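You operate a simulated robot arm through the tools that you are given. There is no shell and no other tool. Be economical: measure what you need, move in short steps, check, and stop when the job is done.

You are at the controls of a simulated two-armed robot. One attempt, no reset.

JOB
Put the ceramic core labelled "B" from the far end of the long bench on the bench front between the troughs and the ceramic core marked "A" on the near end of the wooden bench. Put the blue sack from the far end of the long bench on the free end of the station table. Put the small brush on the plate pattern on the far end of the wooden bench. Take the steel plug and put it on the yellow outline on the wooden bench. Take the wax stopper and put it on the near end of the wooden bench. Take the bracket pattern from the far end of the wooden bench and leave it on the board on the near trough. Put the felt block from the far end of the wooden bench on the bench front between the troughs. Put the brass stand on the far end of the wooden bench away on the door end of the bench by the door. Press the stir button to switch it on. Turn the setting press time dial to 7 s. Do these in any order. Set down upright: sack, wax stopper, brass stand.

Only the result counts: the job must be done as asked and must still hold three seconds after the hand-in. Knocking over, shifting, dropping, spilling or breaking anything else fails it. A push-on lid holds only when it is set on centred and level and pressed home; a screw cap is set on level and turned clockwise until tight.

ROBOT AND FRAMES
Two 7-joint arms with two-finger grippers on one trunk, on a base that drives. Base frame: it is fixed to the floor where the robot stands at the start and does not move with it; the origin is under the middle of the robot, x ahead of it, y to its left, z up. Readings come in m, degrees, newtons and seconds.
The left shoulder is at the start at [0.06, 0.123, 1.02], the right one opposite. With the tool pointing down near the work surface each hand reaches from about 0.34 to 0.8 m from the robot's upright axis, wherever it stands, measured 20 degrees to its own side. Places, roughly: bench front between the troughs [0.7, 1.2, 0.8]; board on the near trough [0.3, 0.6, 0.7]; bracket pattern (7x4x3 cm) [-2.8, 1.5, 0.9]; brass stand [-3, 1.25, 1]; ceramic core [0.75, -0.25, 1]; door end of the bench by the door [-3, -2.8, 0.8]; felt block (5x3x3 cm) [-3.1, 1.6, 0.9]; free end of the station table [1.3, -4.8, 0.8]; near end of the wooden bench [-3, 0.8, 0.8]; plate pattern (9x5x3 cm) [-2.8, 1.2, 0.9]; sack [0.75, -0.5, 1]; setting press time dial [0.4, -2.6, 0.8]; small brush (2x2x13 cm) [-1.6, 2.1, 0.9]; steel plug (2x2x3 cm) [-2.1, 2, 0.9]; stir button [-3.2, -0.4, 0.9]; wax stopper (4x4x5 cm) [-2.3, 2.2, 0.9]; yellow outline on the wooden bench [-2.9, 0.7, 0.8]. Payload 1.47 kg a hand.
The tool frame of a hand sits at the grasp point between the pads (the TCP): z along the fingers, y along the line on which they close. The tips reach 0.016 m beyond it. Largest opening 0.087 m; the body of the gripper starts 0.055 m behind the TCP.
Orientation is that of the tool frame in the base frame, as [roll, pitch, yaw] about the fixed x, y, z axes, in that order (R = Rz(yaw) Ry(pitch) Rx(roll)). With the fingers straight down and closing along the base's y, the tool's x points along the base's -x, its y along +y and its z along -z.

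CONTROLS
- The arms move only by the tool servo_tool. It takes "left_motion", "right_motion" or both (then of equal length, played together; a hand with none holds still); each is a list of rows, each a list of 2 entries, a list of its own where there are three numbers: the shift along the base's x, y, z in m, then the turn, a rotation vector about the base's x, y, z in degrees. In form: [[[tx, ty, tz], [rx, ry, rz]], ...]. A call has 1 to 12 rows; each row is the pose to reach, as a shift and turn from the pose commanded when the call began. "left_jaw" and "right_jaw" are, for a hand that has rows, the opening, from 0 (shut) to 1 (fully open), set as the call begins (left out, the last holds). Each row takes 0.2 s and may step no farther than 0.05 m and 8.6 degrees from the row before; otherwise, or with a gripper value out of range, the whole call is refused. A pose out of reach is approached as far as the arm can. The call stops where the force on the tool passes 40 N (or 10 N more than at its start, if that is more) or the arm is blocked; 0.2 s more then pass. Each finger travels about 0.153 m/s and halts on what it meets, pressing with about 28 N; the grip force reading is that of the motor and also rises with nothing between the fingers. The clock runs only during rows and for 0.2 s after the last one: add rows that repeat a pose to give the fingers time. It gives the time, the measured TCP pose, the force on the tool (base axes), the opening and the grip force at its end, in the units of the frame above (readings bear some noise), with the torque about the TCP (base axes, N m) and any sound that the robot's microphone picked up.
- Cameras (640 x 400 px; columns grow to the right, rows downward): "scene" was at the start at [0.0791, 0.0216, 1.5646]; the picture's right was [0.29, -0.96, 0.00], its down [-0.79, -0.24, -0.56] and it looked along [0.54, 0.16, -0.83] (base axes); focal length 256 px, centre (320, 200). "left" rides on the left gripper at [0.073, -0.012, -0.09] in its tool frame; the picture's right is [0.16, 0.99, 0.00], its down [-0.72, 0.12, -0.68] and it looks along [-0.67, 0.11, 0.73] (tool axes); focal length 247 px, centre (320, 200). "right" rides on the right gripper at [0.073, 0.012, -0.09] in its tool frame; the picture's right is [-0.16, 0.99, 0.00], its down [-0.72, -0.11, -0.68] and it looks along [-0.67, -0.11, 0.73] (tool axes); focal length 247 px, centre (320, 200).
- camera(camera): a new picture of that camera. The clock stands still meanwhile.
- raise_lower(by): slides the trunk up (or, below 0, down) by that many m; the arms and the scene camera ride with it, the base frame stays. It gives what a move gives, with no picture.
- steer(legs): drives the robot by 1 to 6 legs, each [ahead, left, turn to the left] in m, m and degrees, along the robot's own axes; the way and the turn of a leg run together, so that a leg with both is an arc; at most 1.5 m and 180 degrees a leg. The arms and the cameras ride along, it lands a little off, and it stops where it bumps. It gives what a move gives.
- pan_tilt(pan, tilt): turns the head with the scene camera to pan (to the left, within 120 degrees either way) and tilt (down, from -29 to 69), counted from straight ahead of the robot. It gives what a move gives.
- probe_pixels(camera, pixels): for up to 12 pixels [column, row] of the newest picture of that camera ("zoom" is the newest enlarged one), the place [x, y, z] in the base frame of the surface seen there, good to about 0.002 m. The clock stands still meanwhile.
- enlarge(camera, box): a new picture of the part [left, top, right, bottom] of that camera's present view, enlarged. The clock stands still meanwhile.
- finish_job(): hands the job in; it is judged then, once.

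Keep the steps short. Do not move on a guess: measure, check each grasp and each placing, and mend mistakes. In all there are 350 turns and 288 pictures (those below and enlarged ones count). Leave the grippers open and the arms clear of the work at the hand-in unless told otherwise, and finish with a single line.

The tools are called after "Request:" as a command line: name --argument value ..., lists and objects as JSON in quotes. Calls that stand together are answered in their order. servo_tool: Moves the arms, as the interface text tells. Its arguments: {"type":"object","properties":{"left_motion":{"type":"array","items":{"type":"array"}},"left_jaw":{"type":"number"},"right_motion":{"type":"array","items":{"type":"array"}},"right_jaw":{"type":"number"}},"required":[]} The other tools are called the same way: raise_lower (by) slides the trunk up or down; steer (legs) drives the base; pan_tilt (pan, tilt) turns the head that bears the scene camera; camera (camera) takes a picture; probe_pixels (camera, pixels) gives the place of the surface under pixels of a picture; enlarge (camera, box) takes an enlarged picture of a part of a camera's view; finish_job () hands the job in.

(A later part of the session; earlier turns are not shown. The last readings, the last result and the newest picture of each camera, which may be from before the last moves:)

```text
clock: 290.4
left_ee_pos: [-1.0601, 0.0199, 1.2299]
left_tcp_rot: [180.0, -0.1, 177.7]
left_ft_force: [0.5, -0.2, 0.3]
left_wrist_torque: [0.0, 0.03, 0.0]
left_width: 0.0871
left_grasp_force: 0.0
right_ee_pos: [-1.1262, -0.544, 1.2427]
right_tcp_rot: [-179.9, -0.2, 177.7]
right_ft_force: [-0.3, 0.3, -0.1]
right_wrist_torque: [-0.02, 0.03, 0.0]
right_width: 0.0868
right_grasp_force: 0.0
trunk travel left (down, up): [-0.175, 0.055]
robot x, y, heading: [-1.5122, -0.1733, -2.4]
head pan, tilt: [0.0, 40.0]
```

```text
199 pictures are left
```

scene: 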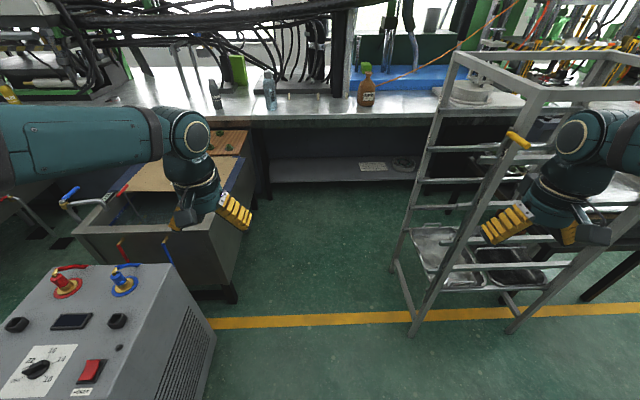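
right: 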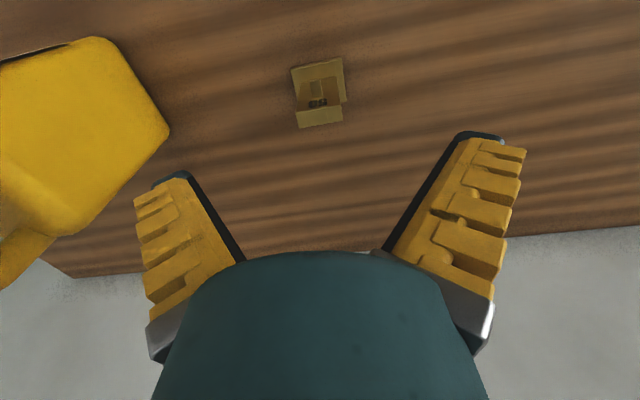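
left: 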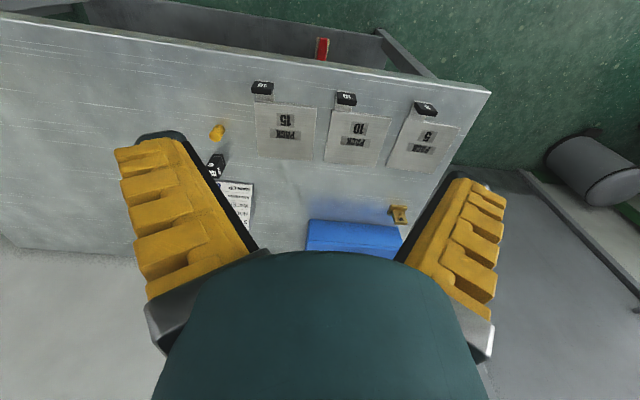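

The rack is on my right, so I pass on the left (y≈-0.03), then shift right in front of the bench.

Request:
steer --legs '[[0, 0, 2.4], [0.15, 0.14, 0], [1.25, 0, 0], [0.22, -0.2, 0]]'

Request:
pan_tilt --pan 0 --tilt 48

Request:
camera --camera "scene"

```text
clock: 300.4
left_ee_pos: [0.5345, 0.0058, 1.2306]
left_tcp_rot: [-179.9, 0.0, -179.2]
left_ft_force: [0.5, -0.6, 0.2]
left_wrist_torque: [0.0, 0.04, -0.01]
left_width: 0.0874
left_grasp_force: 0.1
right_ee_pos: [0.4972, -0.5629, 1.2435]
right_tcp_rot: [-180.0, -0.3, -179.4]
right_ft_force: [0.0, -0.2, 0.1]
right_wrist_torque: [0.01, 0.0, 0.02]
right_width: 0.0871
right_grasp_force: 0.0
trunk travel left (down, up): [-0.175, 0.055]
robot x, y, heading: [0.0932, -0.2089, 0.8]
head pan, tilt: [0.0, 40.0]
```

```text
clock: 301.1
left_ee_pos: [0.5353, 0.0059, 1.2305]
left_tcp_rot: [180.0, 0.1, -179.3]
left_ft_force: [-0.6, 0.5, -0.3]
left_wrist_torque: [-0.01, 0.02, 0.0]
left_width: 0.0869
left_grasp_force: 0.1
right_ee_pos: [0.4957, -0.5635, 1.243]
right_tcp_rot: [-179.9, -0.1, -179.4]
right_ft_force: [-0.7, -0.2, -0.1]
right_wrist_torque: [-0.02, -0.01, -0.02]
right_width: 0.0868
right_grasp_force: 0.1
trunk travel left (down, up): [-0.175, 0.055]
robot x, y, heading: [0.0951, -0.2073, 1.0]
head pan, tilt: [0.0, 48.0]
```

```text
198 pictures are left
```

scene: 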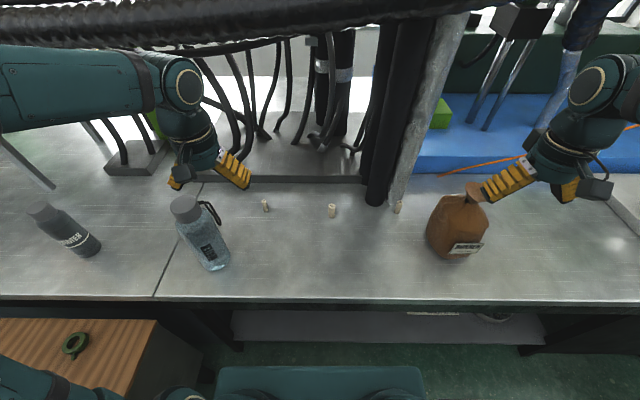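

Request:
enlarge --camera "scene" --box '[240, 180, 420, 240]'

Request:
enlarge --camera "scene" --box '[380, 190, 420, 220]'

Request:
probe_pixels --camera "zoom" --pixels '[[290, 180], [260, 180], [335, 180], [290, 260], [100, 250], [30, 120], [290, 305]]'

Request:
enlarge --camera "scene" --box '[245, 190, 285, 220]'

Request:
probe_pixels --camera "zoom" --pixels '[[290, 140], [310, 140], [335, 140], [320, 250], [340, 300], [320, 160]]'

```text
3.56 times, centred on (330, 210) of scene
```

zoom: 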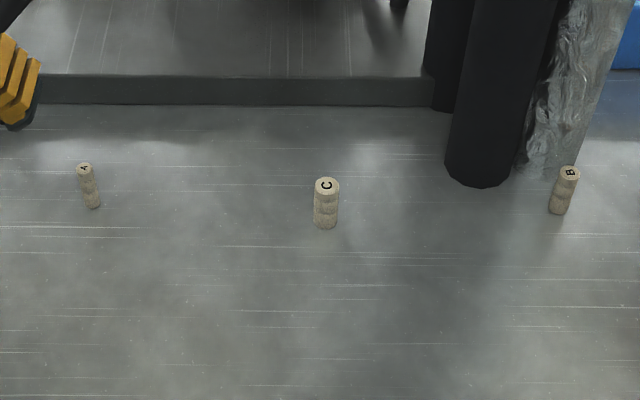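

```text
13.33 times, centred on (400, 205) of scene
```

zoom: 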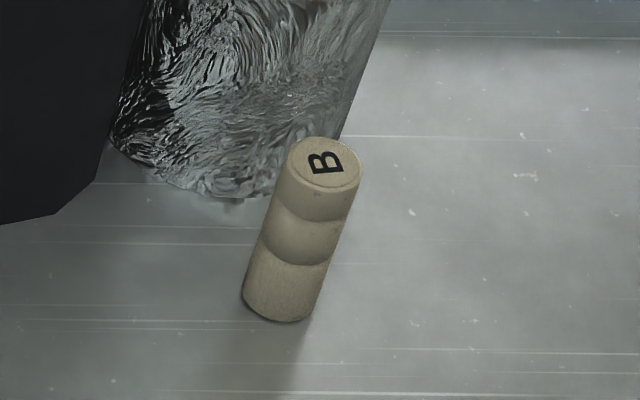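

```text
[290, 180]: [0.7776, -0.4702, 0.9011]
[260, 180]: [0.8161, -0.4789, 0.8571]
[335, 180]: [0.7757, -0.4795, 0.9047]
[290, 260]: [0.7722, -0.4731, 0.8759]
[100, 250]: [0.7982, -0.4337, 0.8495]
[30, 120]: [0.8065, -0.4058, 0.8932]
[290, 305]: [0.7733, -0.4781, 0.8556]
```

```text
13.33 times, centred on (265, 205) of scene
```

zoom: 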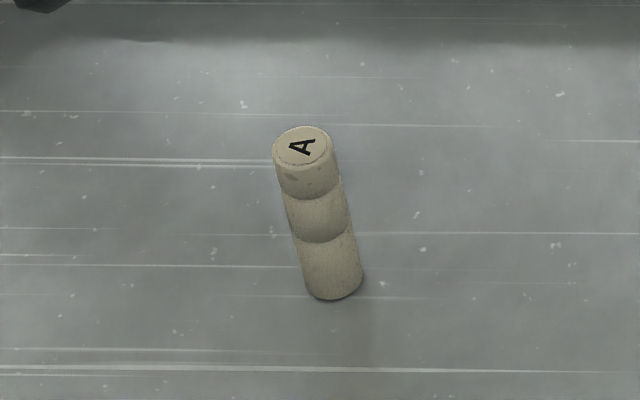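

```text
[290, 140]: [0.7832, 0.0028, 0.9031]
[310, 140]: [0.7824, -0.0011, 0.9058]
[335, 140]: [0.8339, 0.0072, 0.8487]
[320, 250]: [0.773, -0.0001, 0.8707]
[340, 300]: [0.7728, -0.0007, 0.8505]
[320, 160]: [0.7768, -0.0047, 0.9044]
```

Core B sits close to the wrapped post (x≈0.806–0.816), so I'll approach tilted. I check the brown sack's extent.

Request:
probe_pixels --camera "scene" --pixels '[[430, 225], [440, 205], [455, 197], [470, 190], [476, 185], [430, 250], [487, 225], [400, 150], [390, 185], [372, 180], [415, 170]]'

Request:
enlarge --camera "right" --box '[200, 0, 640, 275]'

```text
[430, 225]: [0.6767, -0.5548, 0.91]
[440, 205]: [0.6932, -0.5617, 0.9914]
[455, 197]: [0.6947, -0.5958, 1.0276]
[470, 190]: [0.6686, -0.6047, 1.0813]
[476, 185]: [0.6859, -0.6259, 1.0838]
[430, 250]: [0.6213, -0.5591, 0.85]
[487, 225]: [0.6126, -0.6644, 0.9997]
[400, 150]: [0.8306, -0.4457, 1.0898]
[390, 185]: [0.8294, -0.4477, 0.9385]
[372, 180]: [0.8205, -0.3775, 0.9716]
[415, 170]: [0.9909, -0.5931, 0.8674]
```

```text
1.45 times, centred on (420, 138) of right
```

zoom: 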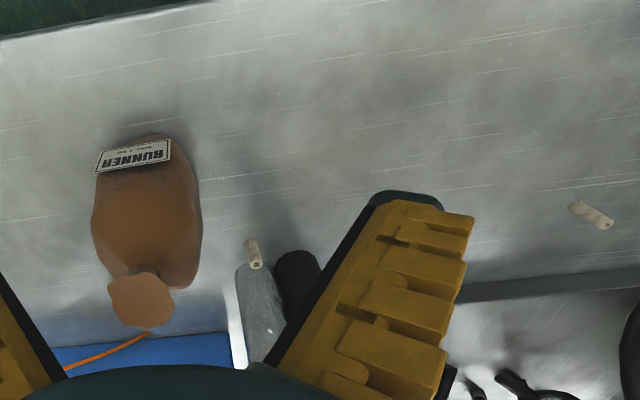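

The brown sack's left edge is y≈-0.55, so there is room. I bring both hands to tilted (25°) pre-grasp poses: right for B, left for A.

Request:
servo_tool --right_motion '[[[0.02, 0.04, 0], [0, -6, 0]], [[0.05, 0.075, 0], [0, -12, 0]], [[0.09, 0.0865, -0.01], [0, -18, 0]], [[0.125, 0.0865, -0.04], [0, -25, 0]], [[0.155, 0.0865, -0.075], [0, -25, 0]], [[0.18, 0.0865, -0.115], [0, -25, 0]], [[0.2, 0.0865, -0.155], [0, -25, 0]], [[0.21, 0.0865, -0.195], [0, -25, 0]], [[0.214, 0.0865, -0.225], [0, -25, 0]]]' --left_motion '[[[0.02, 0, 0], [0, -6, 0]], [[0.04, 0, 0], [0, -12, 0]], [[0.06, -0.002, -0.01], [0, -18, 0]], [[0.08, -0.004, -0.04], [0, -25, 0]], [[0.1, -0.006, -0.075], [0, -25, 0]], [[0.13, -0.007, -0.11], [0, -25, 0]], [[0.15, -0.007, -0.145], [0, -25, 0]], [[0.17, -0.007, -0.18], [0, -25, 0]], [[0.178, -0.007, -0.212], [0, -25, 0]]]' --left_jaw 0.55 --right_jaw 0.55

Request:
camera --camera "right"

Request:
camera --camera "left"

Request:
camera --camera "scene"

```text
clock: 303.1
left_ee_pos: [0.714, -0.0005, 1.0161]
left_tcp_rot: [-179.7, 24.9, -179.1]
left_ft_force: [0.0, -0.4, 0.6]
left_wrist_torque: [-0.03, 0.01, 0.0]
left_width: 0.0532
left_grasp_force: 4.2
right_ee_pos: [0.7108, -0.4748, 1.0191]
right_tcp_rot: [-179.7, 24.9, -179.2]
right_ft_force: [-0.4, -0.1, 0.3]
right_wrist_torque: [-0.03, 0.01, -0.01]
right_width: 0.0535
right_grasp_force: 3.8
trunk travel left (down, up): [-0.175, 0.055]
robot x, y, heading: [0.0973, -0.2079, 0.9]
head pan, tilt: [0.0, 48.0]
```

```text
193 pictures are left
```

right: 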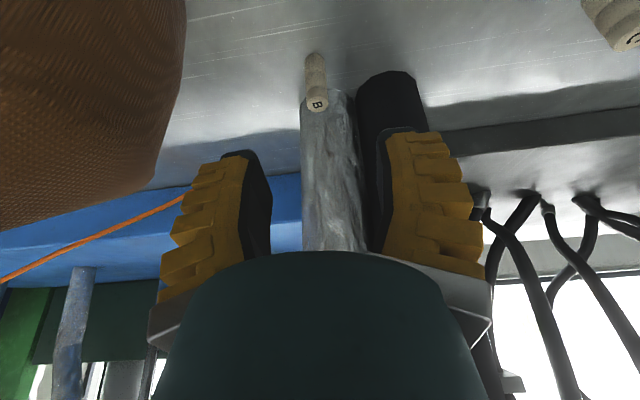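

```text
192 pictures are left
```

left: 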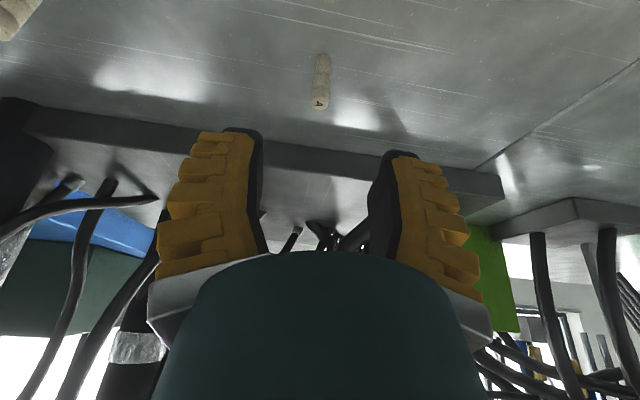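

```text
191 pictures are left
```

scene: 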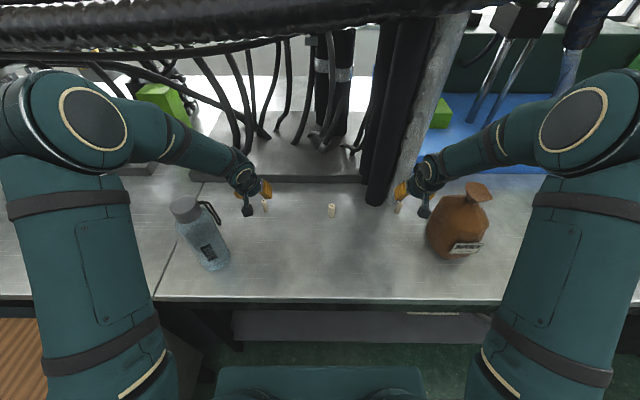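

Request:
probe_pixels --camera "right" --pixels '[[318, 104], [310, 104], [325, 104], [316, 70]]'

Request:
probe_pixels --camera "left" --pixels '[[320, 103], [314, 103], [327, 103], [321, 70]]'

```text
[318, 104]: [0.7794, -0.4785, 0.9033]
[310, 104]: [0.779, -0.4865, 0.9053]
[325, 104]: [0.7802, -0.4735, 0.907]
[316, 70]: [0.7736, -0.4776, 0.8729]
```

```text
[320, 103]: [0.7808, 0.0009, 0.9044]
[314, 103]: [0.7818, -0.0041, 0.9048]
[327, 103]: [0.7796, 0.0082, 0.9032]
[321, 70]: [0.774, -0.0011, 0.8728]
```

I advance both along their tool axes and close.

Request:
servo_tool --right_motion '[[[0.021, -0.004, -0.045], [0, 0, 0]], [[0.038, -0.004, -0.085], [0, 0, 0]], [[0.054, -0.004, -0.115], [0, 0, 0]], [[0.063, -0.004, -0.135], [0, 0, 0]]]' --left_motion '[[[0.021, 0.0015, -0.045], [0, 0, 0]], [[0.038, 0.0015, -0.085], [0, 0, 0]], [[0.054, 0.0015, -0.115], [0, 0, 0]], [[0.063, 0.0015, -0.132], [0, 0, 0]]]'

Request:
camera --camera "right"

Request:
camera --camera "left"

```text
clock: 304.1
left_ee_pos: [0.776, -0.0007, 0.8847]
left_tcp_rot: [-179.7, 24.9, -179.2]
left_ft_force: [-0.5, -0.6, 0.3]
left_wrist_torque: [-0.01, 0.02, 0.05]
left_width: 0.0534
left_grasp_force: 4.3
right_ee_pos: [0.7752, -0.4808, 0.882]
right_tcp_rot: [-179.6, 24.9, -179.3]
right_ft_force: [-0.9, -0.2, 0.6]
right_wrist_torque: [-0.02, 0.04, 0.01]
right_width: 0.0533
right_grasp_force: 4.3
trunk travel left (down, up): [-0.175, 0.055]
robot x, y, heading: [0.0949, -0.206, 0.7]
head pan, tilt: [0.0, 48.0]
```

```text
190 pictures are left
```

right: 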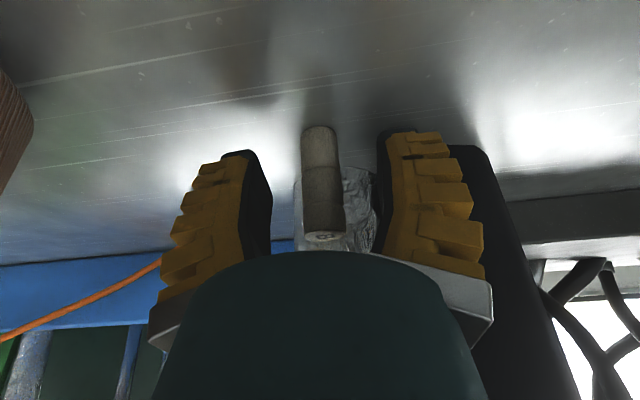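

```text
189 pictures are left
```

left: 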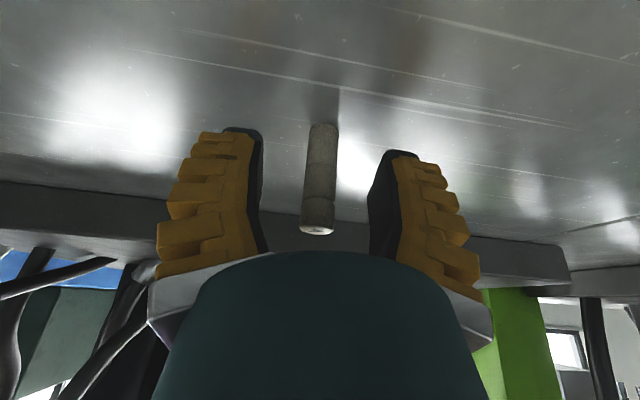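

Request:
servo_tool --right_motion '[[[0, 0, 0], [0, 0, 0]], [[0, 0, 0], [0, 0, 0]], [[0, 0, 0], [0, 0, 0]]]' --left_motion '[[[0, 0, 0], [0, 0, 0]], [[0, 0, 0], [0, 0, 0]], [[0, 0, 0], [0, 0, 0]]]' --left_jaw 0 --right_jaw 0

Request:
servo_tool --right_motion '[[[0, 0, 0.01], [0, 0, 0]], [[-0.005, 0, 0.04], [0, 0, 0]], [[-0.01, 0, 0.08], [0, 0, 0]]]' --left_motion '[[[0, 0, 0.01], [0, 0, 0]], [[-0.005, 0, 0.04], [0, 0, 0]], [[-0.01, 0, 0.08], [0, 0, 0]]]'

Request:
camera --camera "right"

Request:
camera --camera "left"

```text
clock: 304.9
left_ee_pos: [0.7748, 0.0006, 0.8857]
left_tcp_rot: [-179.7, 25.1, -179.2]
left_ft_force: [1.4, -0.5, 3.9]
left_wrist_torque: [0.01, -0.12, 0.01]
left_width: 0.0077
left_grasp_force: 27.9
right_ee_pos: [0.7746, -0.4793, 0.8824]
right_tcp_rot: [-179.8, 25.0, -179.3]
right_ft_force: [0.6, 0.4, 6.3]
right_wrist_torque: [0.06, -0.09, 0.0]
right_width: 0.0123
right_grasp_force: 27.6
trunk travel left (down, up): [-0.175, 0.055]
robot x, y, heading: [0.0977, -0.208, 0.9]
head pan, tilt: [0.0, 48.0]
```

```text
clock: 305.7
left_ee_pos: [0.7626, -0.003, 0.9674]
left_tcp_rot: [-179.7, 25.1, -179.2]
left_ft_force: [-0.3, -0.4, -0.2]
left_wrist_torque: [0.03, -0.01, 0.01]
left_width: 0.0061
left_grasp_force: 28.1
right_ee_pos: [0.7633, -0.4799, 0.9637]
right_tcp_rot: [-179.7, 24.9, -179.4]
right_ft_force: [0.1, 0.0, -0.3]
right_wrist_torque: [-0.01, -0.01, 0.02]
right_width: 0.0105
right_grasp_force: 28.5
trunk travel left (down, up): [-0.175, 0.055]
robot x, y, heading: [0.0937, -0.209, 0.5]
head pan, tilt: [0.0, 48.0]
```

```text
188 pictures are left
```

right: 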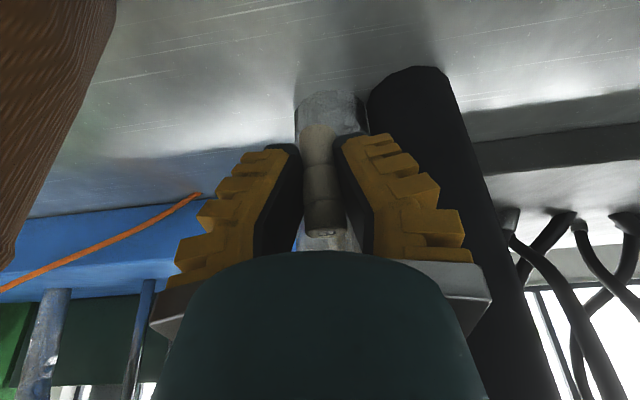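

```text
187 pictures are left
```

left: 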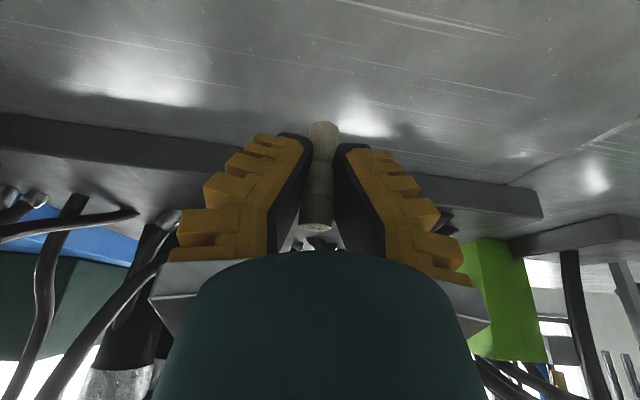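

Both cores are lifted. I raise and retract, then drive around the trough to the aisle.

Request:
servo_tool --right_motion '[[[-0.01, 0, 0.045], [0, 0, 0]], [[-0.03, 0, 0.085], [0, 0, 0]], [[-0.06, 0, 0.12], [0, 0, 0]], [[-0.09, 0, 0.155], [0, 0, 0]], [[-0.12, 0, 0.19], [0, 0, 0]], [[-0.15, 0.01, 0.225], [0, 0, 0]], [[-0.185, 0.02, 0.245], [0, 0, 0]], [[-0.22, 0.03, 0.25], [0, 0, 0]], [[-0.25, 0.03, 0.25], [0, 0, 0]]]' --left_motion '[[[-0.01, 0, 0.045], [0, 0, 0]], [[-0.03, 0, 0.085], [0, 0, 0]], [[-0.06, 0, 0.12], [0, 0, 0]], [[-0.09, 0, 0.155], [0, 0, 0]], [[-0.12, 0, 0.19], [0, 0, 0]], [[-0.15, 0, 0.225], [0, 0, 0]], [[-0.185, 0, 0.245], [0, 0, 0]], [[-0.22, 0, 0.25], [0, 0, 0]], [[-0.25, 0, 0.25], [0, 0, 0]]]'

Request:
steer --legs '[[0, 0, -0.7], [-0.2, 0.18, 0], [-1.4, 0, 0], [-0.15, 0, 0], [0, 1.42, 0]]'

Request:
camera --camera "scene"

```text
clock: 307.7
left_ee_pos: [0.5139, 0.0004, 1.2199]
left_tcp_rot: [-179.7, 25.1, -179.2]
left_ft_force: [0.2, -0.1, -0.2]
left_wrist_torque: [0.0, -0.01, 0.01]
left_width: 0.0062
left_grasp_force: 27.6
right_ee_pos: [0.5126, -0.4497, 1.2136]
right_tcp_rot: [-179.6, 25.0, -179.3]
right_ft_force: [0.5, -0.2, -0.4]
right_wrist_torque: [0.01, -0.01, -0.03]
right_width: 0.0106
right_grasp_force: 28.2
trunk travel left (down, up): [-0.175, 0.055]
robot x, y, heading: [0.0978, -0.2068, 0.8]
head pan, tilt: [0.0, 48.0]
```

```text
clock: 330.0
left_ee_pos: [-1.2263, 1.6196, 1.2189]
left_tcp_rot: [-179.7, 25.0, -178.6]
left_ft_force: [-0.2, -0.1, 0.5]
left_wrist_torque: [0.0, -0.02, 0.01]
left_width: 0.0062
left_grasp_force: 28.3
right_ee_pos: [-1.2224, 1.1694, 1.2139]
right_tcp_rot: [-179.7, 25.0, -178.7]
right_ft_force: [-0.7, -0.7, 0.0]
right_wrist_torque: [0.0, 0.0, 0.02]
right_width: 0.0084
right_grasp_force: 28.2
trunk travel left (down, up): [-0.175, 0.055]
robot x, y, heading: [-1.6447, 1.4066, 1.3]
head pan, tilt: [0.0, 48.0]
```

```text
186 pictures are left
```

scene: 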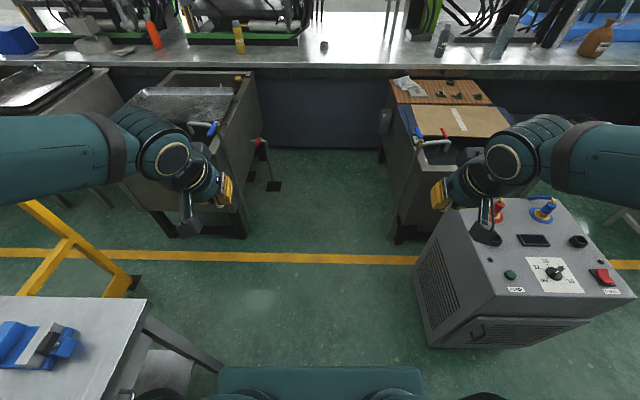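

Request:
enlarge --camera "right" --box '[220, 80, 420, 250]'

Request:
enlarge --camera "left" --box '[220, 80, 420, 250]'

Request:
probe_pixels --camera "scene" --pixels '[[258, 140], [270, 187], [245, 235], [395, 240], [375, 125], [380, 65], [323, 46], [320, 60], [140, 345], [130, 280], [215, 125]]'

```text
2.35 times, centred on (320, 165) of right
```

zoom: 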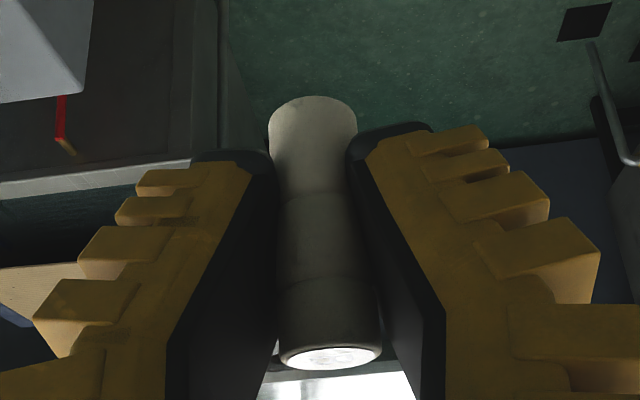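

```text
2.35 times, centred on (320, 165) of left
```

zoom: 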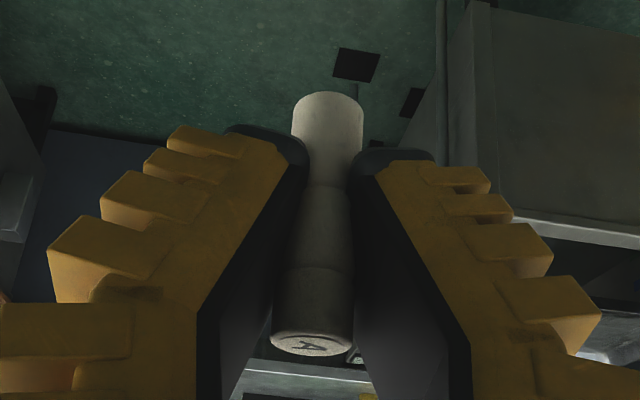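

```text
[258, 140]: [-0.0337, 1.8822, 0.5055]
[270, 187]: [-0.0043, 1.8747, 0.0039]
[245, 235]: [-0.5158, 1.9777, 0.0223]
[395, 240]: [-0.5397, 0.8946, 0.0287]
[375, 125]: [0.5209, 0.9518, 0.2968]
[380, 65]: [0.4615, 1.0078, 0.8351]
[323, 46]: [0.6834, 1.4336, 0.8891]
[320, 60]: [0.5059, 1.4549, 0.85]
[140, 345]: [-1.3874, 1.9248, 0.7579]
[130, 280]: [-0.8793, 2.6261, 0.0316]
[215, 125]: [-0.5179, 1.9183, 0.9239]
```

Cores are secure. I correct heading and drive into the aisle to x≈0.02.

Request:
steer --legs '[[0, 0, -1.3], [1.4, 0, 0], [0.25, 0, 0]]'

Request:
pan_tilt --pan -10 --tilt 45

Request:
camera --camera "scene"

```text
clock: 338.7
left_ee_pos: [0.4272, 1.5886, 1.2189]
left_tcp_rot: [-179.8, 25.0, 179.3]
left_ft_force: [-0.2, -0.5, -0.3]
left_wrist_torque: [-0.02, 0.0, 0.01]
left_width: 0.0061
left_grasp_force: 28.0
right_ee_pos: [0.4139, 1.1398, 1.213]
right_tcp_rot: [-179.7, 24.9, 179.0]
right_ft_force: [-0.6, 0.8, 0.4]
right_wrist_torque: [-0.01, -0.01, 0.0]
right_width: 0.008
right_grasp_force: 27.9
trunk travel left (down, up): [-0.175, 0.055]
robot x, y, heading: [0.0036, 1.3962, -1.0]
head pan, tilt: [0.0, 48.0]
```

```text
clock: 339.5
left_ee_pos: [0.427, 1.59, 1.2199]
left_tcp_rot: [-179.7, 25.1, 179.1]
left_ft_force: [0.7, 0.0, -0.2]
left_wrist_torque: [0.0, 0.0, 0.02]
left_width: 0.006
left_grasp_force: 28.2
right_ee_pos: [0.4131, 1.1392, 1.2137]
right_tcp_rot: [-179.7, 25.0, 179.3]
right_ft_force: [-0.5, 0.0, -0.4]
right_wrist_torque: [-0.03, -0.01, 0.04]
right_width: 0.0081
right_grasp_force: 27.9
trunk travel left (down, up): [-0.175, 0.055]
robot x, y, heading: [0.0035, 1.3955, -1.0]
head pan, tilt: [-10.0, 45.0]
```

```text
183 pictures are left
```

scene: 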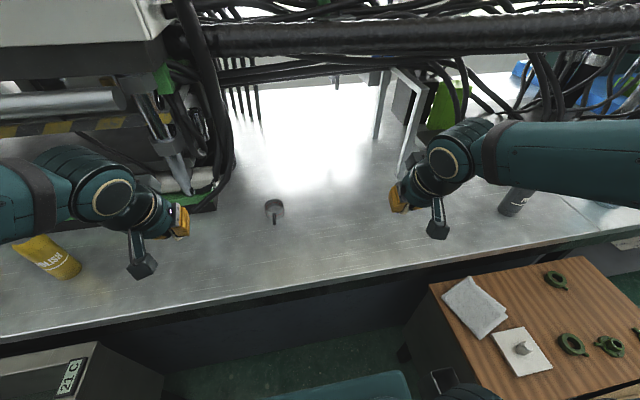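

Bench front is free here. I bring core B over (0.67,1.20).

Request:
servo_tool --right_motion '[[[0.03, 0.008, -0.02], [0, 0, 0]], [[0.06, 0.016, -0.05], [0, 0, 0]], [[0.09, 0.024, -0.08], [0, 0, 0]], [[0.12, 0.032, -0.11], [0, 0, 0]], [[0.15, 0.04, -0.14], [0, 0, 0]], [[0.18, 0.048, -0.17], [0, 0, 0]], [[0.21, 0.055, -0.2], [0, 0, 0]], [[0.24, 0.061, -0.23], [0, 0, 0]], [[0.257, 0.061, -0.27], [0, 0, 0]], [[0.257, 0.061, -0.305], [0, 0, 0]]]'

Request:
enlarge --camera "scene" --box '[300, 130, 480, 260]'

```text
clock: 341.7
left_ee_pos: [0.4268, 1.5896, 1.2182]
left_tcp_rot: [-179.7, 25.0, 179.2]
left_ft_force: [-0.1, -0.7, 0.5]
left_wrist_torque: [0.0, 0.06, -0.02]
left_width: 0.0059
left_grasp_force: 28.0
right_ee_pos: [0.6705, 1.1997, 0.908]
right_tcp_rot: [-179.7, 25.0, 179.1]
right_ft_force: [-0.2, 0.9, -0.1]
right_wrist_torque: [0.02, 0.09, 0.0]
right_width: 0.0083
right_grasp_force: 28.0
trunk travel left (down, up): [-0.175, 0.055]
robot x, y, heading: [-0.0015, 1.3931, -0.9]
head pan, tilt: [-10.0, 45.0]
```

```text
3.08 times, centred on (390, 195) of scene
```

zoom: 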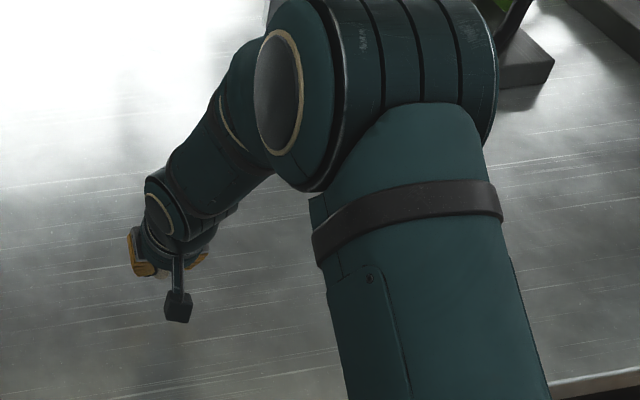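

I lower the last 25 mm.

Request:
servo_tool --right_motion '[[[0, 0, -0.015], [0, 0, 0]], [[0, 0, -0.021], [0, 0, 0]], [[0, 0, -0.024], [0, 0, 0]], [[0, 0, -0.026], [0, 0, 0]]]'

Request:
camera --camera "right"

```text
clock: 342.7
left_ee_pos: [0.426, 1.5891, 1.2189]
left_tcp_rot: [-179.8, 25.1, 179.1]
left_ft_force: [-0.2, -0.2, -1.0]
left_wrist_torque: [-0.01, 0.02, 0.0]
left_width: 0.006
left_grasp_force: 27.7
right_ee_pos: [0.671, 1.1993, 0.8836]
right_tcp_rot: [-179.7, 25.1, 179.1]
right_ft_force: [0.5, -1.2, 5.0]
right_wrist_torque: [-0.02, -0.1, -0.04]
right_width: 0.008
right_grasp_force: 27.8
trunk travel left (down, up): [-0.175, 0.055]
robot x, y, heading: [-0.0004, 1.3955, -0.9]
head pan, tilt: [-10.0, 45.0]
```

```text
181 pictures are left
```

right: 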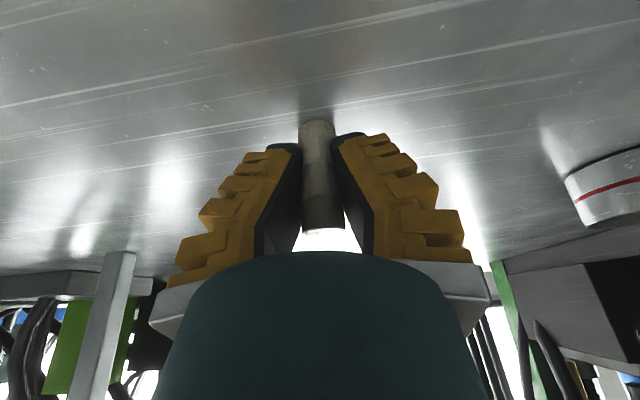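

Touching (5 N). I open to half and back out along the tool axis.

Request:
servo_tool --right_motion '[[[0, 0, 0], [0, 0, 0]], [[0, 0, 0], [0, 0, 0]], [[0, 0, 0], [0, 0, 0]], [[-0.017, 0, 0.036], [0, 0, 0]], [[-0.034, 0, 0.073], [0, 0, 0]], [[-0.055, 0, 0.115], [0, 0, 0]], [[-0.075, -0.01, 0.155], [0, 0, 0]]]' --right_jaw 0.6

Request:
camera --camera "right"

```text
clock: 344.3
left_ee_pos: [0.4242, 1.5883, 1.2193]
left_tcp_rot: [-179.8, 25.1, 179.2]
left_ft_force: [-0.4, -0.2, 0.0]
left_wrist_torque: [0.04, 0.01, 0.03]
left_width: 0.0063
left_grasp_force: 28.2
right_ee_pos: [0.5953, 1.1896, 1.0371]
right_tcp_rot: [-179.6, 24.9, 179.0]
right_ft_force: [0.0, 0.2, -0.9]
right_wrist_torque: [0.0, -0.02, 0.0]
right_width: 0.0573
right_grasp_force: 3.6
trunk travel left (down, up): [-0.175, 0.055]
robot x, y, heading: [-0.0022, 1.3938, -1.0]
head pan, tilt: [-10.0, 45.0]
```

```text
180 pictures are left
```

right: 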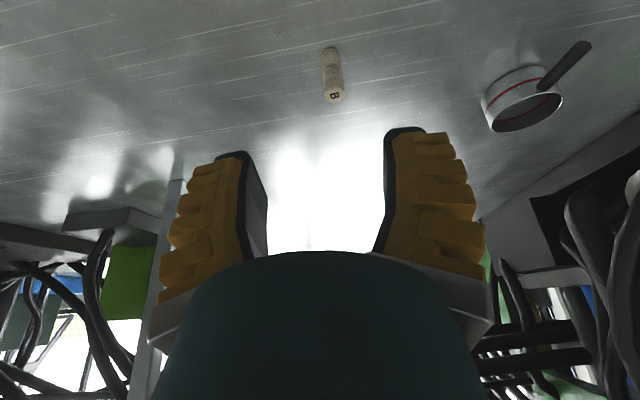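

B stands at the bench front. I retract the right arm, then drive to the wooden bench with A.

Request:
servo_tool --right_motion '[[[-0.03, -0.01, 0.03], [0, 6, 0]], [[-0.06, -0.02, 0.06], [0, 12, 0]], [[-0.09, -0.03, 0.1], [0, 18, 0]], [[-0.12, -0.04, 0.14], [0, 25, 0]], [[-0.15, -0.05, 0.18], [0, 25, 0]], [[-0.18, -0.06, 0.19], [0, 25, 0]]]' --right_jaw 1

Request:
steer --legs '[[0, 0, 1], [-1.4, 0, 0], [-0.3, -0.15, 0], [0, 0, 180], [0.75, 0.18, 0]]'

Request:
pan_tilt --pan 0 --tilt 42

Request:
camera --camera "scene"

```text
refused: row 3 steps farther than a row can; nothing moved
```

```text
clock: 364.3
left_ee_pos: [-2.8656, 0.8793, 1.2196]
left_tcp_rot: [-179.7, 25.1, -0.7]
left_ft_force: [0.3, -0.3, -0.2]
left_wrist_torque: [-0.03, -0.05, -0.05]
left_width: 0.0059
left_grasp_force: 27.9
right_ee_pos: [-3.0349, 1.2777, 1.0365]
right_tcp_rot: [-179.7, 24.9, -0.7]
right_ft_force: [-0.7, 0.1, 0.4]
right_wrist_torque: [-0.01, 0.02, -0.02]
right_width: 0.0571
right_grasp_force: 4.3
trunk travel left (down, up): [-0.175, 0.055]
robot x, y, heading: [-2.4406, 1.0726, 179.4]
head pan, tilt: [-10.0, 45.0]
stopped in leg 5: the robot was blocked; the commanded pose is now the measured one
```

```text
clock: 365.1
left_ee_pos: [-2.8667, 0.8779, 1.2181]
left_tcp_rot: [-179.7, 25.0, -0.7]
left_ft_force: [-1.4, 0.2, 0.3]
left_wrist_torque: [-0.03, -0.03, 0.0]
left_width: 0.006
left_grasp_force: 28.2
right_ee_pos: [-3.0362, 1.2762, 1.0363]
right_tcp_rot: [-179.7, 24.9, -0.9]
right_ft_force: [-0.2, 0.4, 0.4]
right_wrist_torque: [0.0, 0.01, 0.04]
right_width: 0.0574
right_grasp_force: 3.7
trunk travel left (down, up): [-0.175, 0.055]
robot x, y, heading: [-2.4409, 1.0772, 179.1]
head pan, tilt: [0.0, 42.0]
```

```text
179 pictures are left
```

scene: 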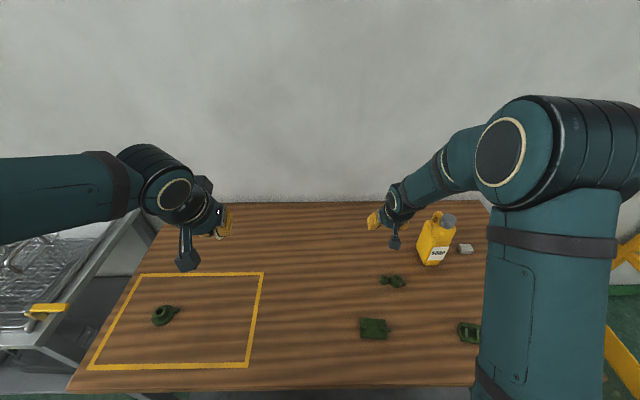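

The drive was blocked at the bench edge with the right arm still extended. I verify that nothing moved.

Request:
probe_pixels --camera "scene" --pixels '[[374, 328], [469, 334], [391, 281], [466, 246], [449, 222], [430, 250], [165, 315], [257, 275], [125, 368], [247, 362], [138, 277]]'

Request:
enlarge --camera "scene" --box '[340, 190, 500, 350]'

```text
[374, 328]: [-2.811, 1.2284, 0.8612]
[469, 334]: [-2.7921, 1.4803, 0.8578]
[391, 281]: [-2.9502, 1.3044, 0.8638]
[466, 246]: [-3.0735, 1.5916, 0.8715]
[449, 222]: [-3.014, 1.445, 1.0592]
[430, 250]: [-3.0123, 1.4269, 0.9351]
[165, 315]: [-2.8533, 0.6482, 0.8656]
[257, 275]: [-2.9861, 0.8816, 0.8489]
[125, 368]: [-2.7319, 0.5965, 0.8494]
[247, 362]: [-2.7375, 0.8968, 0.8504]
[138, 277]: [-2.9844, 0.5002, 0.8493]
```

```text
2.50 times, centred on (420, 270) of scene
```

zoom: 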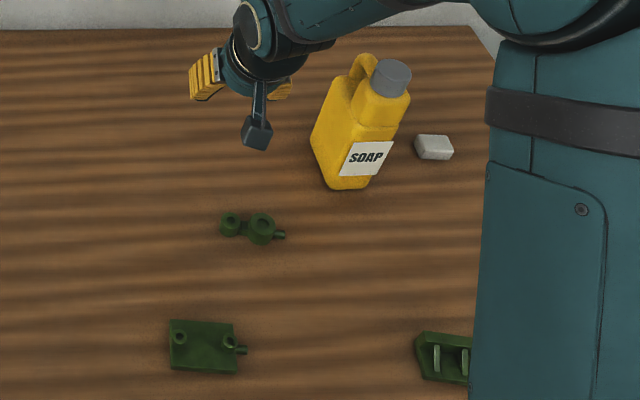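

All unmoved. I raise and level the right arm while moving A above (-3.08,0.86).

Request:
servo_tool --right_motion '[[[0.02, 0, 0.035], [0, -4, 0]], [[0.04, 0, 0.07], [0, -8, 0]], [[0.06, 0, 0.1], [0, -12, 0]], [[0.09, 0, 0.13], [0, -16, 0]], [[0.12, 0.01, 0.16], [0, -20, 0]], [[0.15, 0.03, 0.18], [0, -25, 0]], [[0.18, 0.05, 0.19], [0, -25, 0]], [[0.2, 0.07, 0.2], [0, -25, 0]], [[0.2, 0.09, 0.2], [0, -25, 0]]]' --left_motion '[[[-0.03, 0, -0.02], [0, 0, 0]], [[-0.06, 0, -0.05], [0, 0, 0]], [[-0.09, 0, -0.08], [0, 0, 0]], [[-0.12, -0.005, -0.11], [0, 0, 0]], [[-0.15, -0.01, -0.14], [0, 0, 0]], [[-0.18, -0.015, -0.17], [0, 0, 0]], [[-0.2, -0.018, -0.205], [0, 0, 0]], [[-0.213, -0.018, -0.245], [0, 0, 0]], [[-0.213, -0.018, -0.285], [0, 0, 0]]]' --right_jaw 1

Request:
camera --camera "scene"

Request:
camera --camera "left"

```text
clock: 367.1
left_ee_pos: [-3.0823, 0.8611, 0.9327]
left_tcp_rot: [-179.7, 25.1, -0.7]
left_ft_force: [-1.4, 0.9, -0.3]
left_wrist_torque: [0.01, -0.02, 0.0]
left_width: 0.0062
left_grasp_force: 28.0
right_ee_pos: [-2.8385, 1.367, 1.2363]
right_tcp_rot: [-179.4, -0.1, -0.7]
right_ft_force: [0.2, 0.2, 0.5]
right_wrist_torque: [-0.01, -0.02, 0.02]
right_width: 0.0871
right_grasp_force: 0.0
trunk travel left (down, up): [-0.175, 0.055]
robot x, y, heading: [-2.4405, 1.0743, 179.1]
head pan, tilt: [0.0, 42.0]
```

```text
177 pictures are left
```

scene: 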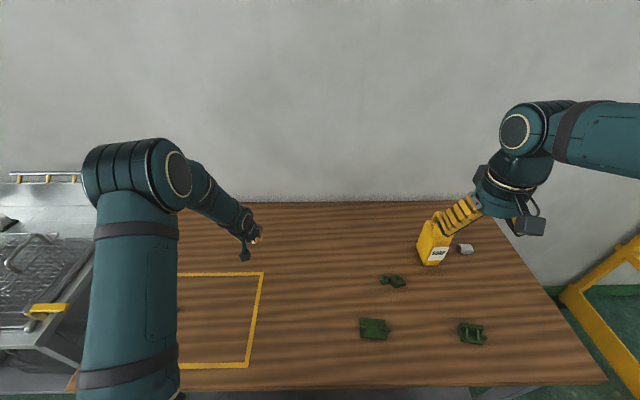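

```text
176 pictures are left
```

left: 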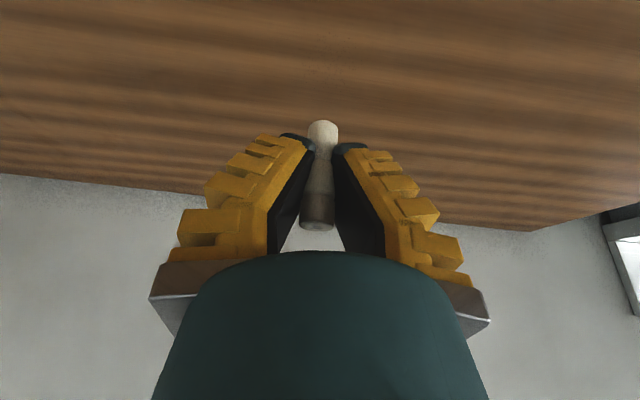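

Position is good. I lower to contact, about 0.885.

Request:
servo_tool --left_motion '[[[0, 0, -0.03], [0, 0, 0]], [[0, 0, -0.042], [0, 0, 0]], [[0, 0, -0.046], [0, 0, 0]], [[0, 0, -0.048], [0, 0, 0]]]'

```text
clock: 368.1
left_ee_pos: [-3.079, 0.8621, 0.8859]
left_tcp_rot: [-179.8, 25.1, -0.7]
left_ft_force: [-0.2, 0.5, -1.1]
left_wrist_torque: [-0.02, -0.01, 0.0]
left_width: 0.0058
left_grasp_force: 27.7
right_ee_pos: [-2.8369, 1.3663, 1.2386]
right_tcp_rot: [-179.2, -0.2, -0.8]
right_ft_force: [1.1, 0.1, 0.9]
right_wrist_torque: [-0.01, -0.01, -0.01]
right_width: 0.0871
right_grasp_force: 0.1
trunk travel left (down, up): [-0.175, 0.055]
robot x, y, heading: [-2.4398, 1.0741, 179.1]
head pan, tilt: [0.0, 42.0]
```

Request:
servo_tool --left_motion '[[[0, 0, -0.001], [0, 0, 0]], [[0, 0, -0.003], [0, 0, 0]], [[0, 0, -0.003], [0, 0, 0]]]'

```text
clock: 368.9
left_ee_pos: [-3.0793, 0.8612, 0.8852]
left_tcp_rot: [-179.7, 25.2, -0.7]
left_ft_force: [0.8, -0.2, 11.9]
left_wrist_torque: [-0.02, -0.05, -0.02]
left_width: 0.0056
left_grasp_force: 27.7
right_ee_pos: [-2.8359, 1.3684, 1.2373]
right_tcp_rot: [-179.3, 0.0, -0.7]
right_ft_force: [0.1, 0.0, -0.5]
right_wrist_torque: [0.01, 0.0, 0.0]
right_width: 0.0872
right_grasp_force: 0.1
trunk travel left (down, up): [-0.175, 0.055]
robot x, y, heading: [-2.4414, 1.0748, 179.4]
head pan, tilt: [0.0, 42.0]
```

Contact. Open and back out, then check.

Request:
servo_tool --left_motion '[[[0, 0, 0.001], [0, 0, 0]], [[0, 0, 0.001], [0, 0, 0]], [[0, 0, 0.001], [0, 0, 0]], [[0.017, 0, 0.036], [0, 0, 0]], [[0.034, 0, 0.073], [0, 0, 0]], [[0.055, 0, 0.115], [0, 0, 0]], [[0.075, 0, 0.155], [0, 0, 0]]]' --left_jaw 0.6

Request:
servo_tool --left_motion '[[[0.02, 0, 0.04], [0, -5, 0]], [[0.05, 0, 0.07], [0, -10, 0]], [[0.08, 0, 0.1], [0, -15, 0]], [[0.11, 0, 0.13], [0, -20, 0]], [[0.14, 0, 0.16], [0, -25, 0]], [[0.17, 0, 0.19], [0, -25, 0]]]' --left_jaw 1

Request:
camera --camera "scene"

```text
clock: 370.4
left_ee_pos: [-3.0036, 0.8622, 1.0377]
left_tcp_rot: [-179.7, 25.0, -0.9]
left_ft_force: [-0.1, 0.5, 0.0]
left_wrist_torque: [-0.02, -0.02, -0.02]
left_width: 0.0577
left_grasp_force: 3.7
right_ee_pos: [-2.8358, 1.3671, 1.2379]
right_tcp_rot: [-179.3, 0.1, -0.8]
right_ft_force: [-0.3, -0.4, 0.3]
right_wrist_torque: [-0.01, 0.03, 0.02]
right_width: 0.0871
right_grasp_force: 0.1
trunk travel left (down, up): [-0.175, 0.055]
robot x, y, heading: [-2.4382, 1.0733, 179.3]
head pan, tilt: [0.0, 42.0]
```

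```text
clock: 371.9
left_ee_pos: [-2.832, 0.8583, 1.2302]
left_tcp_rot: [-179.4, 0.0, -0.6]
left_ft_force: [1.0, 0.2, 0.1]
left_wrist_torque: [-0.02, 0.03, 0.02]
left_width: 0.0872
left_grasp_force: 0.2
right_ee_pos: [-2.8353, 1.367, 1.2386]
right_tcp_rot: [-179.4, 0.0, -0.8]
right_ft_force: [0.7, 0.0, 0.0]
right_wrist_torque: [0.03, 0.02, 0.0]
right_width: 0.0871
right_grasp_force: 0.0
trunk travel left (down, up): [-0.175, 0.055]
robot x, y, heading: [-2.4383, 1.0744, 179.3]
head pan, tilt: [0.0, 42.0]
```

```text
175 pictures are left
```

scene: 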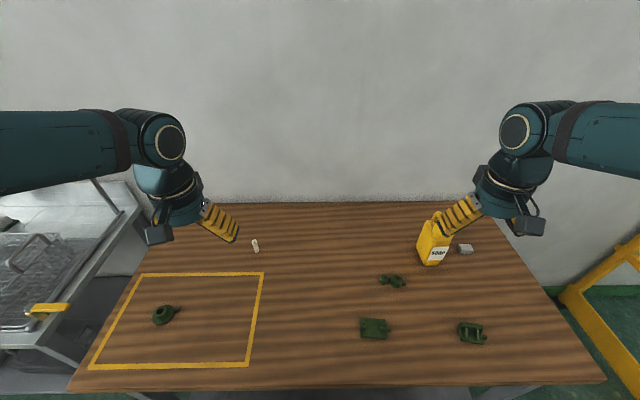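

A is placed. Next is the work table with plug, stopper and brush: back up 0.35 and turn right to face +y.

Request:
steer --legs '[[-0.38, 0, 0], [0, 0, -90]]'

Request:
camera --camera "scene"

```text
clock: 378.1
left_ee_pos: [-2.2725, 1.4632, 1.2288]
left_tcp_rot: [-179.5, 0.1, -90.4]
left_ft_force: [-0.1, 0.2, 0.4]
left_wrist_torque: [-0.01, -0.01, 0.0]
left_width: 0.0868
left_grasp_force: 0.0
right_ee_pos: [-1.7644, 1.4662, 1.2367]
right_tcp_rot: [-179.3, -0.1, -90.5]
right_ft_force: [-0.1, 0.0, -0.3]
right_wrist_torque: [0.01, -0.02, -0.01]
right_width: 0.087
right_grasp_force: 0.0
trunk travel left (down, up): [-0.175, 0.055]
robot x, y, heading: [-2.0579, 1.0677, 89.6]
head pan, tilt: [0.0, 42.0]
```

```text
174 pictures are left
```

scene: 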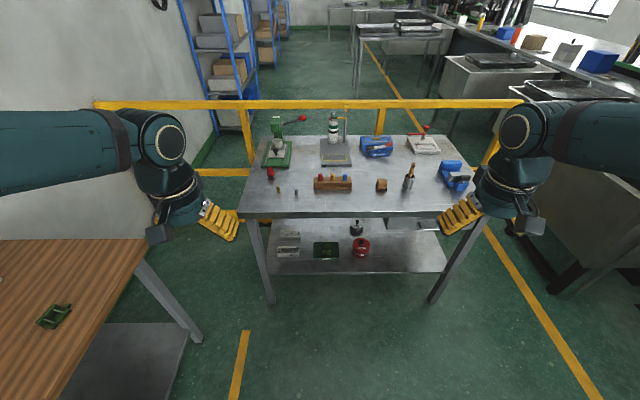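

Request:
enlarge --camera "scene" --box '[235, 110, 455, 225]'

Request:
probe_pixels --camera "scene" --pixels '[[278, 189], [296, 192], [270, 172], [280, 145], [333, 184], [381, 185], [408, 184], [412, 168], [300, 210], [245, 214], [450, 205]]'

```text
2.91 times, centred on (345, 168) of scene
```

zoom: 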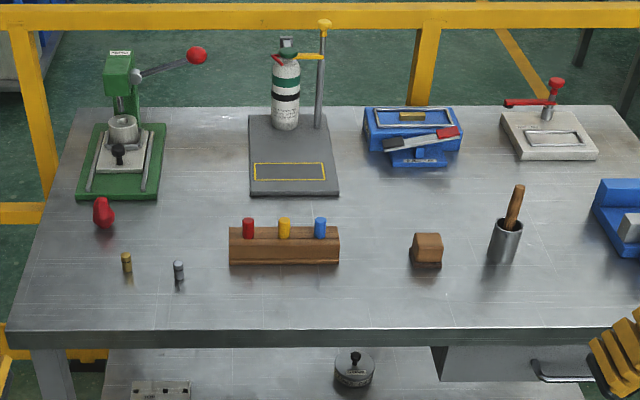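

```text
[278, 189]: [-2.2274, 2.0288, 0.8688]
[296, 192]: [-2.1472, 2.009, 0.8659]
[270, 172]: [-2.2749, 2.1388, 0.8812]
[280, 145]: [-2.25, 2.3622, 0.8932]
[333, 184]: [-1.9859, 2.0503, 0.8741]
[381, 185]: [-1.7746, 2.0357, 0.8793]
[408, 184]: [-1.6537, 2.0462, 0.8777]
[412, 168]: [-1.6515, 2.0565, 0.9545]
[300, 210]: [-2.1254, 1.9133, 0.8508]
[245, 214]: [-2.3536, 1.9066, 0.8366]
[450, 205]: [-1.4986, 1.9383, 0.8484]
```

Red wax stopper at (-2.275,2.139), steel plug at (-2.147,2.009), brush in the cup at (-1.65,2.06). I move up to the table.

Request:
steer --legs '[[0.45, 0.03, 0.4]]'

Request:
pan_tilt --pan 10 --tilt 48

Request:
camera --camera "scene"

Request:
enlarge --camera "scene" --box '[240, 160, 360, 240]'

```text
clock: 380.8
left_ee_pos: [-2.3057, 1.9132, 1.2295]
left_tcp_rot: [-179.3, 0.0, -89.6]
left_ft_force: [-0.1, 0.7, 0.7]
left_wrist_torque: [-0.02, -0.04, 0.02]
left_width: 0.087
left_grasp_force: 0.0
right_ee_pos: [-1.7996, 1.923, 1.2361]
right_tcp_rot: [-179.3, 0.0, -89.7]
right_ft_force: [-0.7, 1.0, -0.5]
right_wrist_torque: [0.01, 0.03, 0.05]
right_width: 0.0871
right_grasp_force: 0.0
trunk travel left (down, up): [-0.175, 0.055]
robot x, y, heading: [-2.083, 1.5189, 90.2]
head pan, tilt: [0.0, 42.0]
```

```text
clock: 381.6
left_ee_pos: [-2.306, 1.9128, 1.2296]
left_tcp_rot: [-179.4, 0.1, -89.6]
left_ft_force: [-0.1, -0.5, 0.0]
left_wrist_torque: [0.01, 0.02, 0.01]
left_width: 0.0868
left_grasp_force: 0.0
right_ee_pos: [-1.7986, 1.923, 1.2376]
right_tcp_rot: [-179.3, -0.1, -89.7]
right_ft_force: [0.6, -0.7, 0.0]
right_wrist_torque: [-0.02, 0.01, 0.01]
right_width: 0.0869
right_grasp_force: 0.1
trunk travel left (down, up): [-0.175, 0.055]
robot x, y, heading: [-2.0866, 1.518, 90.5]
head pan, tilt: [10.0, 48.0]
```

```text
172 pictures are left
```

scene: 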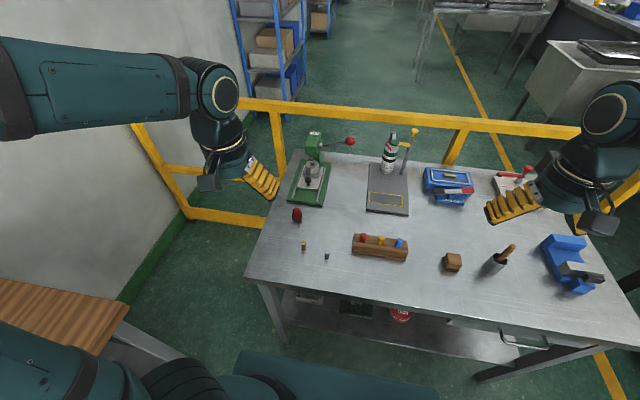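

```text
5.00 times, centred on (300, 200) of scene
```

zoom: 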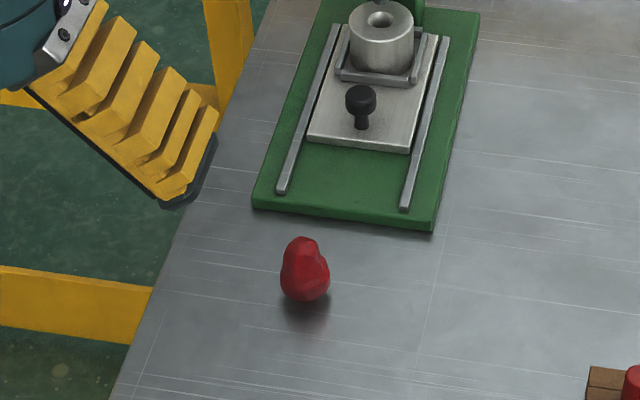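

Request:
probe_pixels --camera "zoom" --pixels '[[303, 245], [303, 270], [284, 280], [326, 280], [304, 297], [300, 310], [270, 200], [350, 120], [430, 225]]'

Request:
enlarge --camera "scene" --box '[280, 195, 340, 275]'

Request:
probe_pixels --camera "scene" --pixels '[[326, 255], [326, 259], [304, 244], [304, 249]]'

```text
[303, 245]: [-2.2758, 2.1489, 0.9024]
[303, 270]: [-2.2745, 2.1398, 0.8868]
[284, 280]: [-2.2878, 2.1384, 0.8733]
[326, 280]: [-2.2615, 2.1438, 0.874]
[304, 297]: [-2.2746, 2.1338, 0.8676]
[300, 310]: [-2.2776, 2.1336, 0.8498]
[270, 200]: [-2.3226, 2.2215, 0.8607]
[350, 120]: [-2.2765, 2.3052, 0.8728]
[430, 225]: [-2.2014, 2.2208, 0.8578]
```

```text
5.00 times, centred on (310, 235) of scene
```

zoom: 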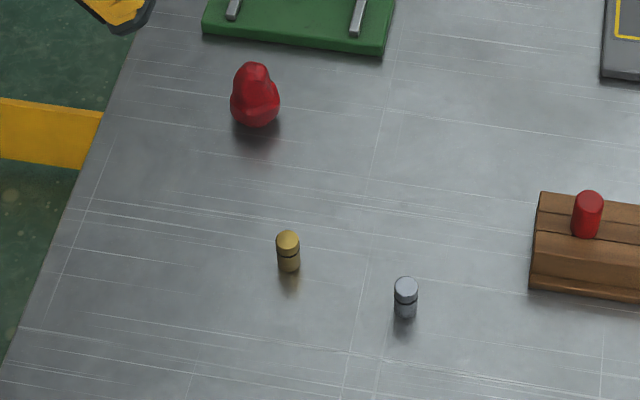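

```text
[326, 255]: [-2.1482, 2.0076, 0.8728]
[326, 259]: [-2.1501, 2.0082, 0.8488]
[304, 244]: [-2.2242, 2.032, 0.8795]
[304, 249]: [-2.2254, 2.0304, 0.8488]
```

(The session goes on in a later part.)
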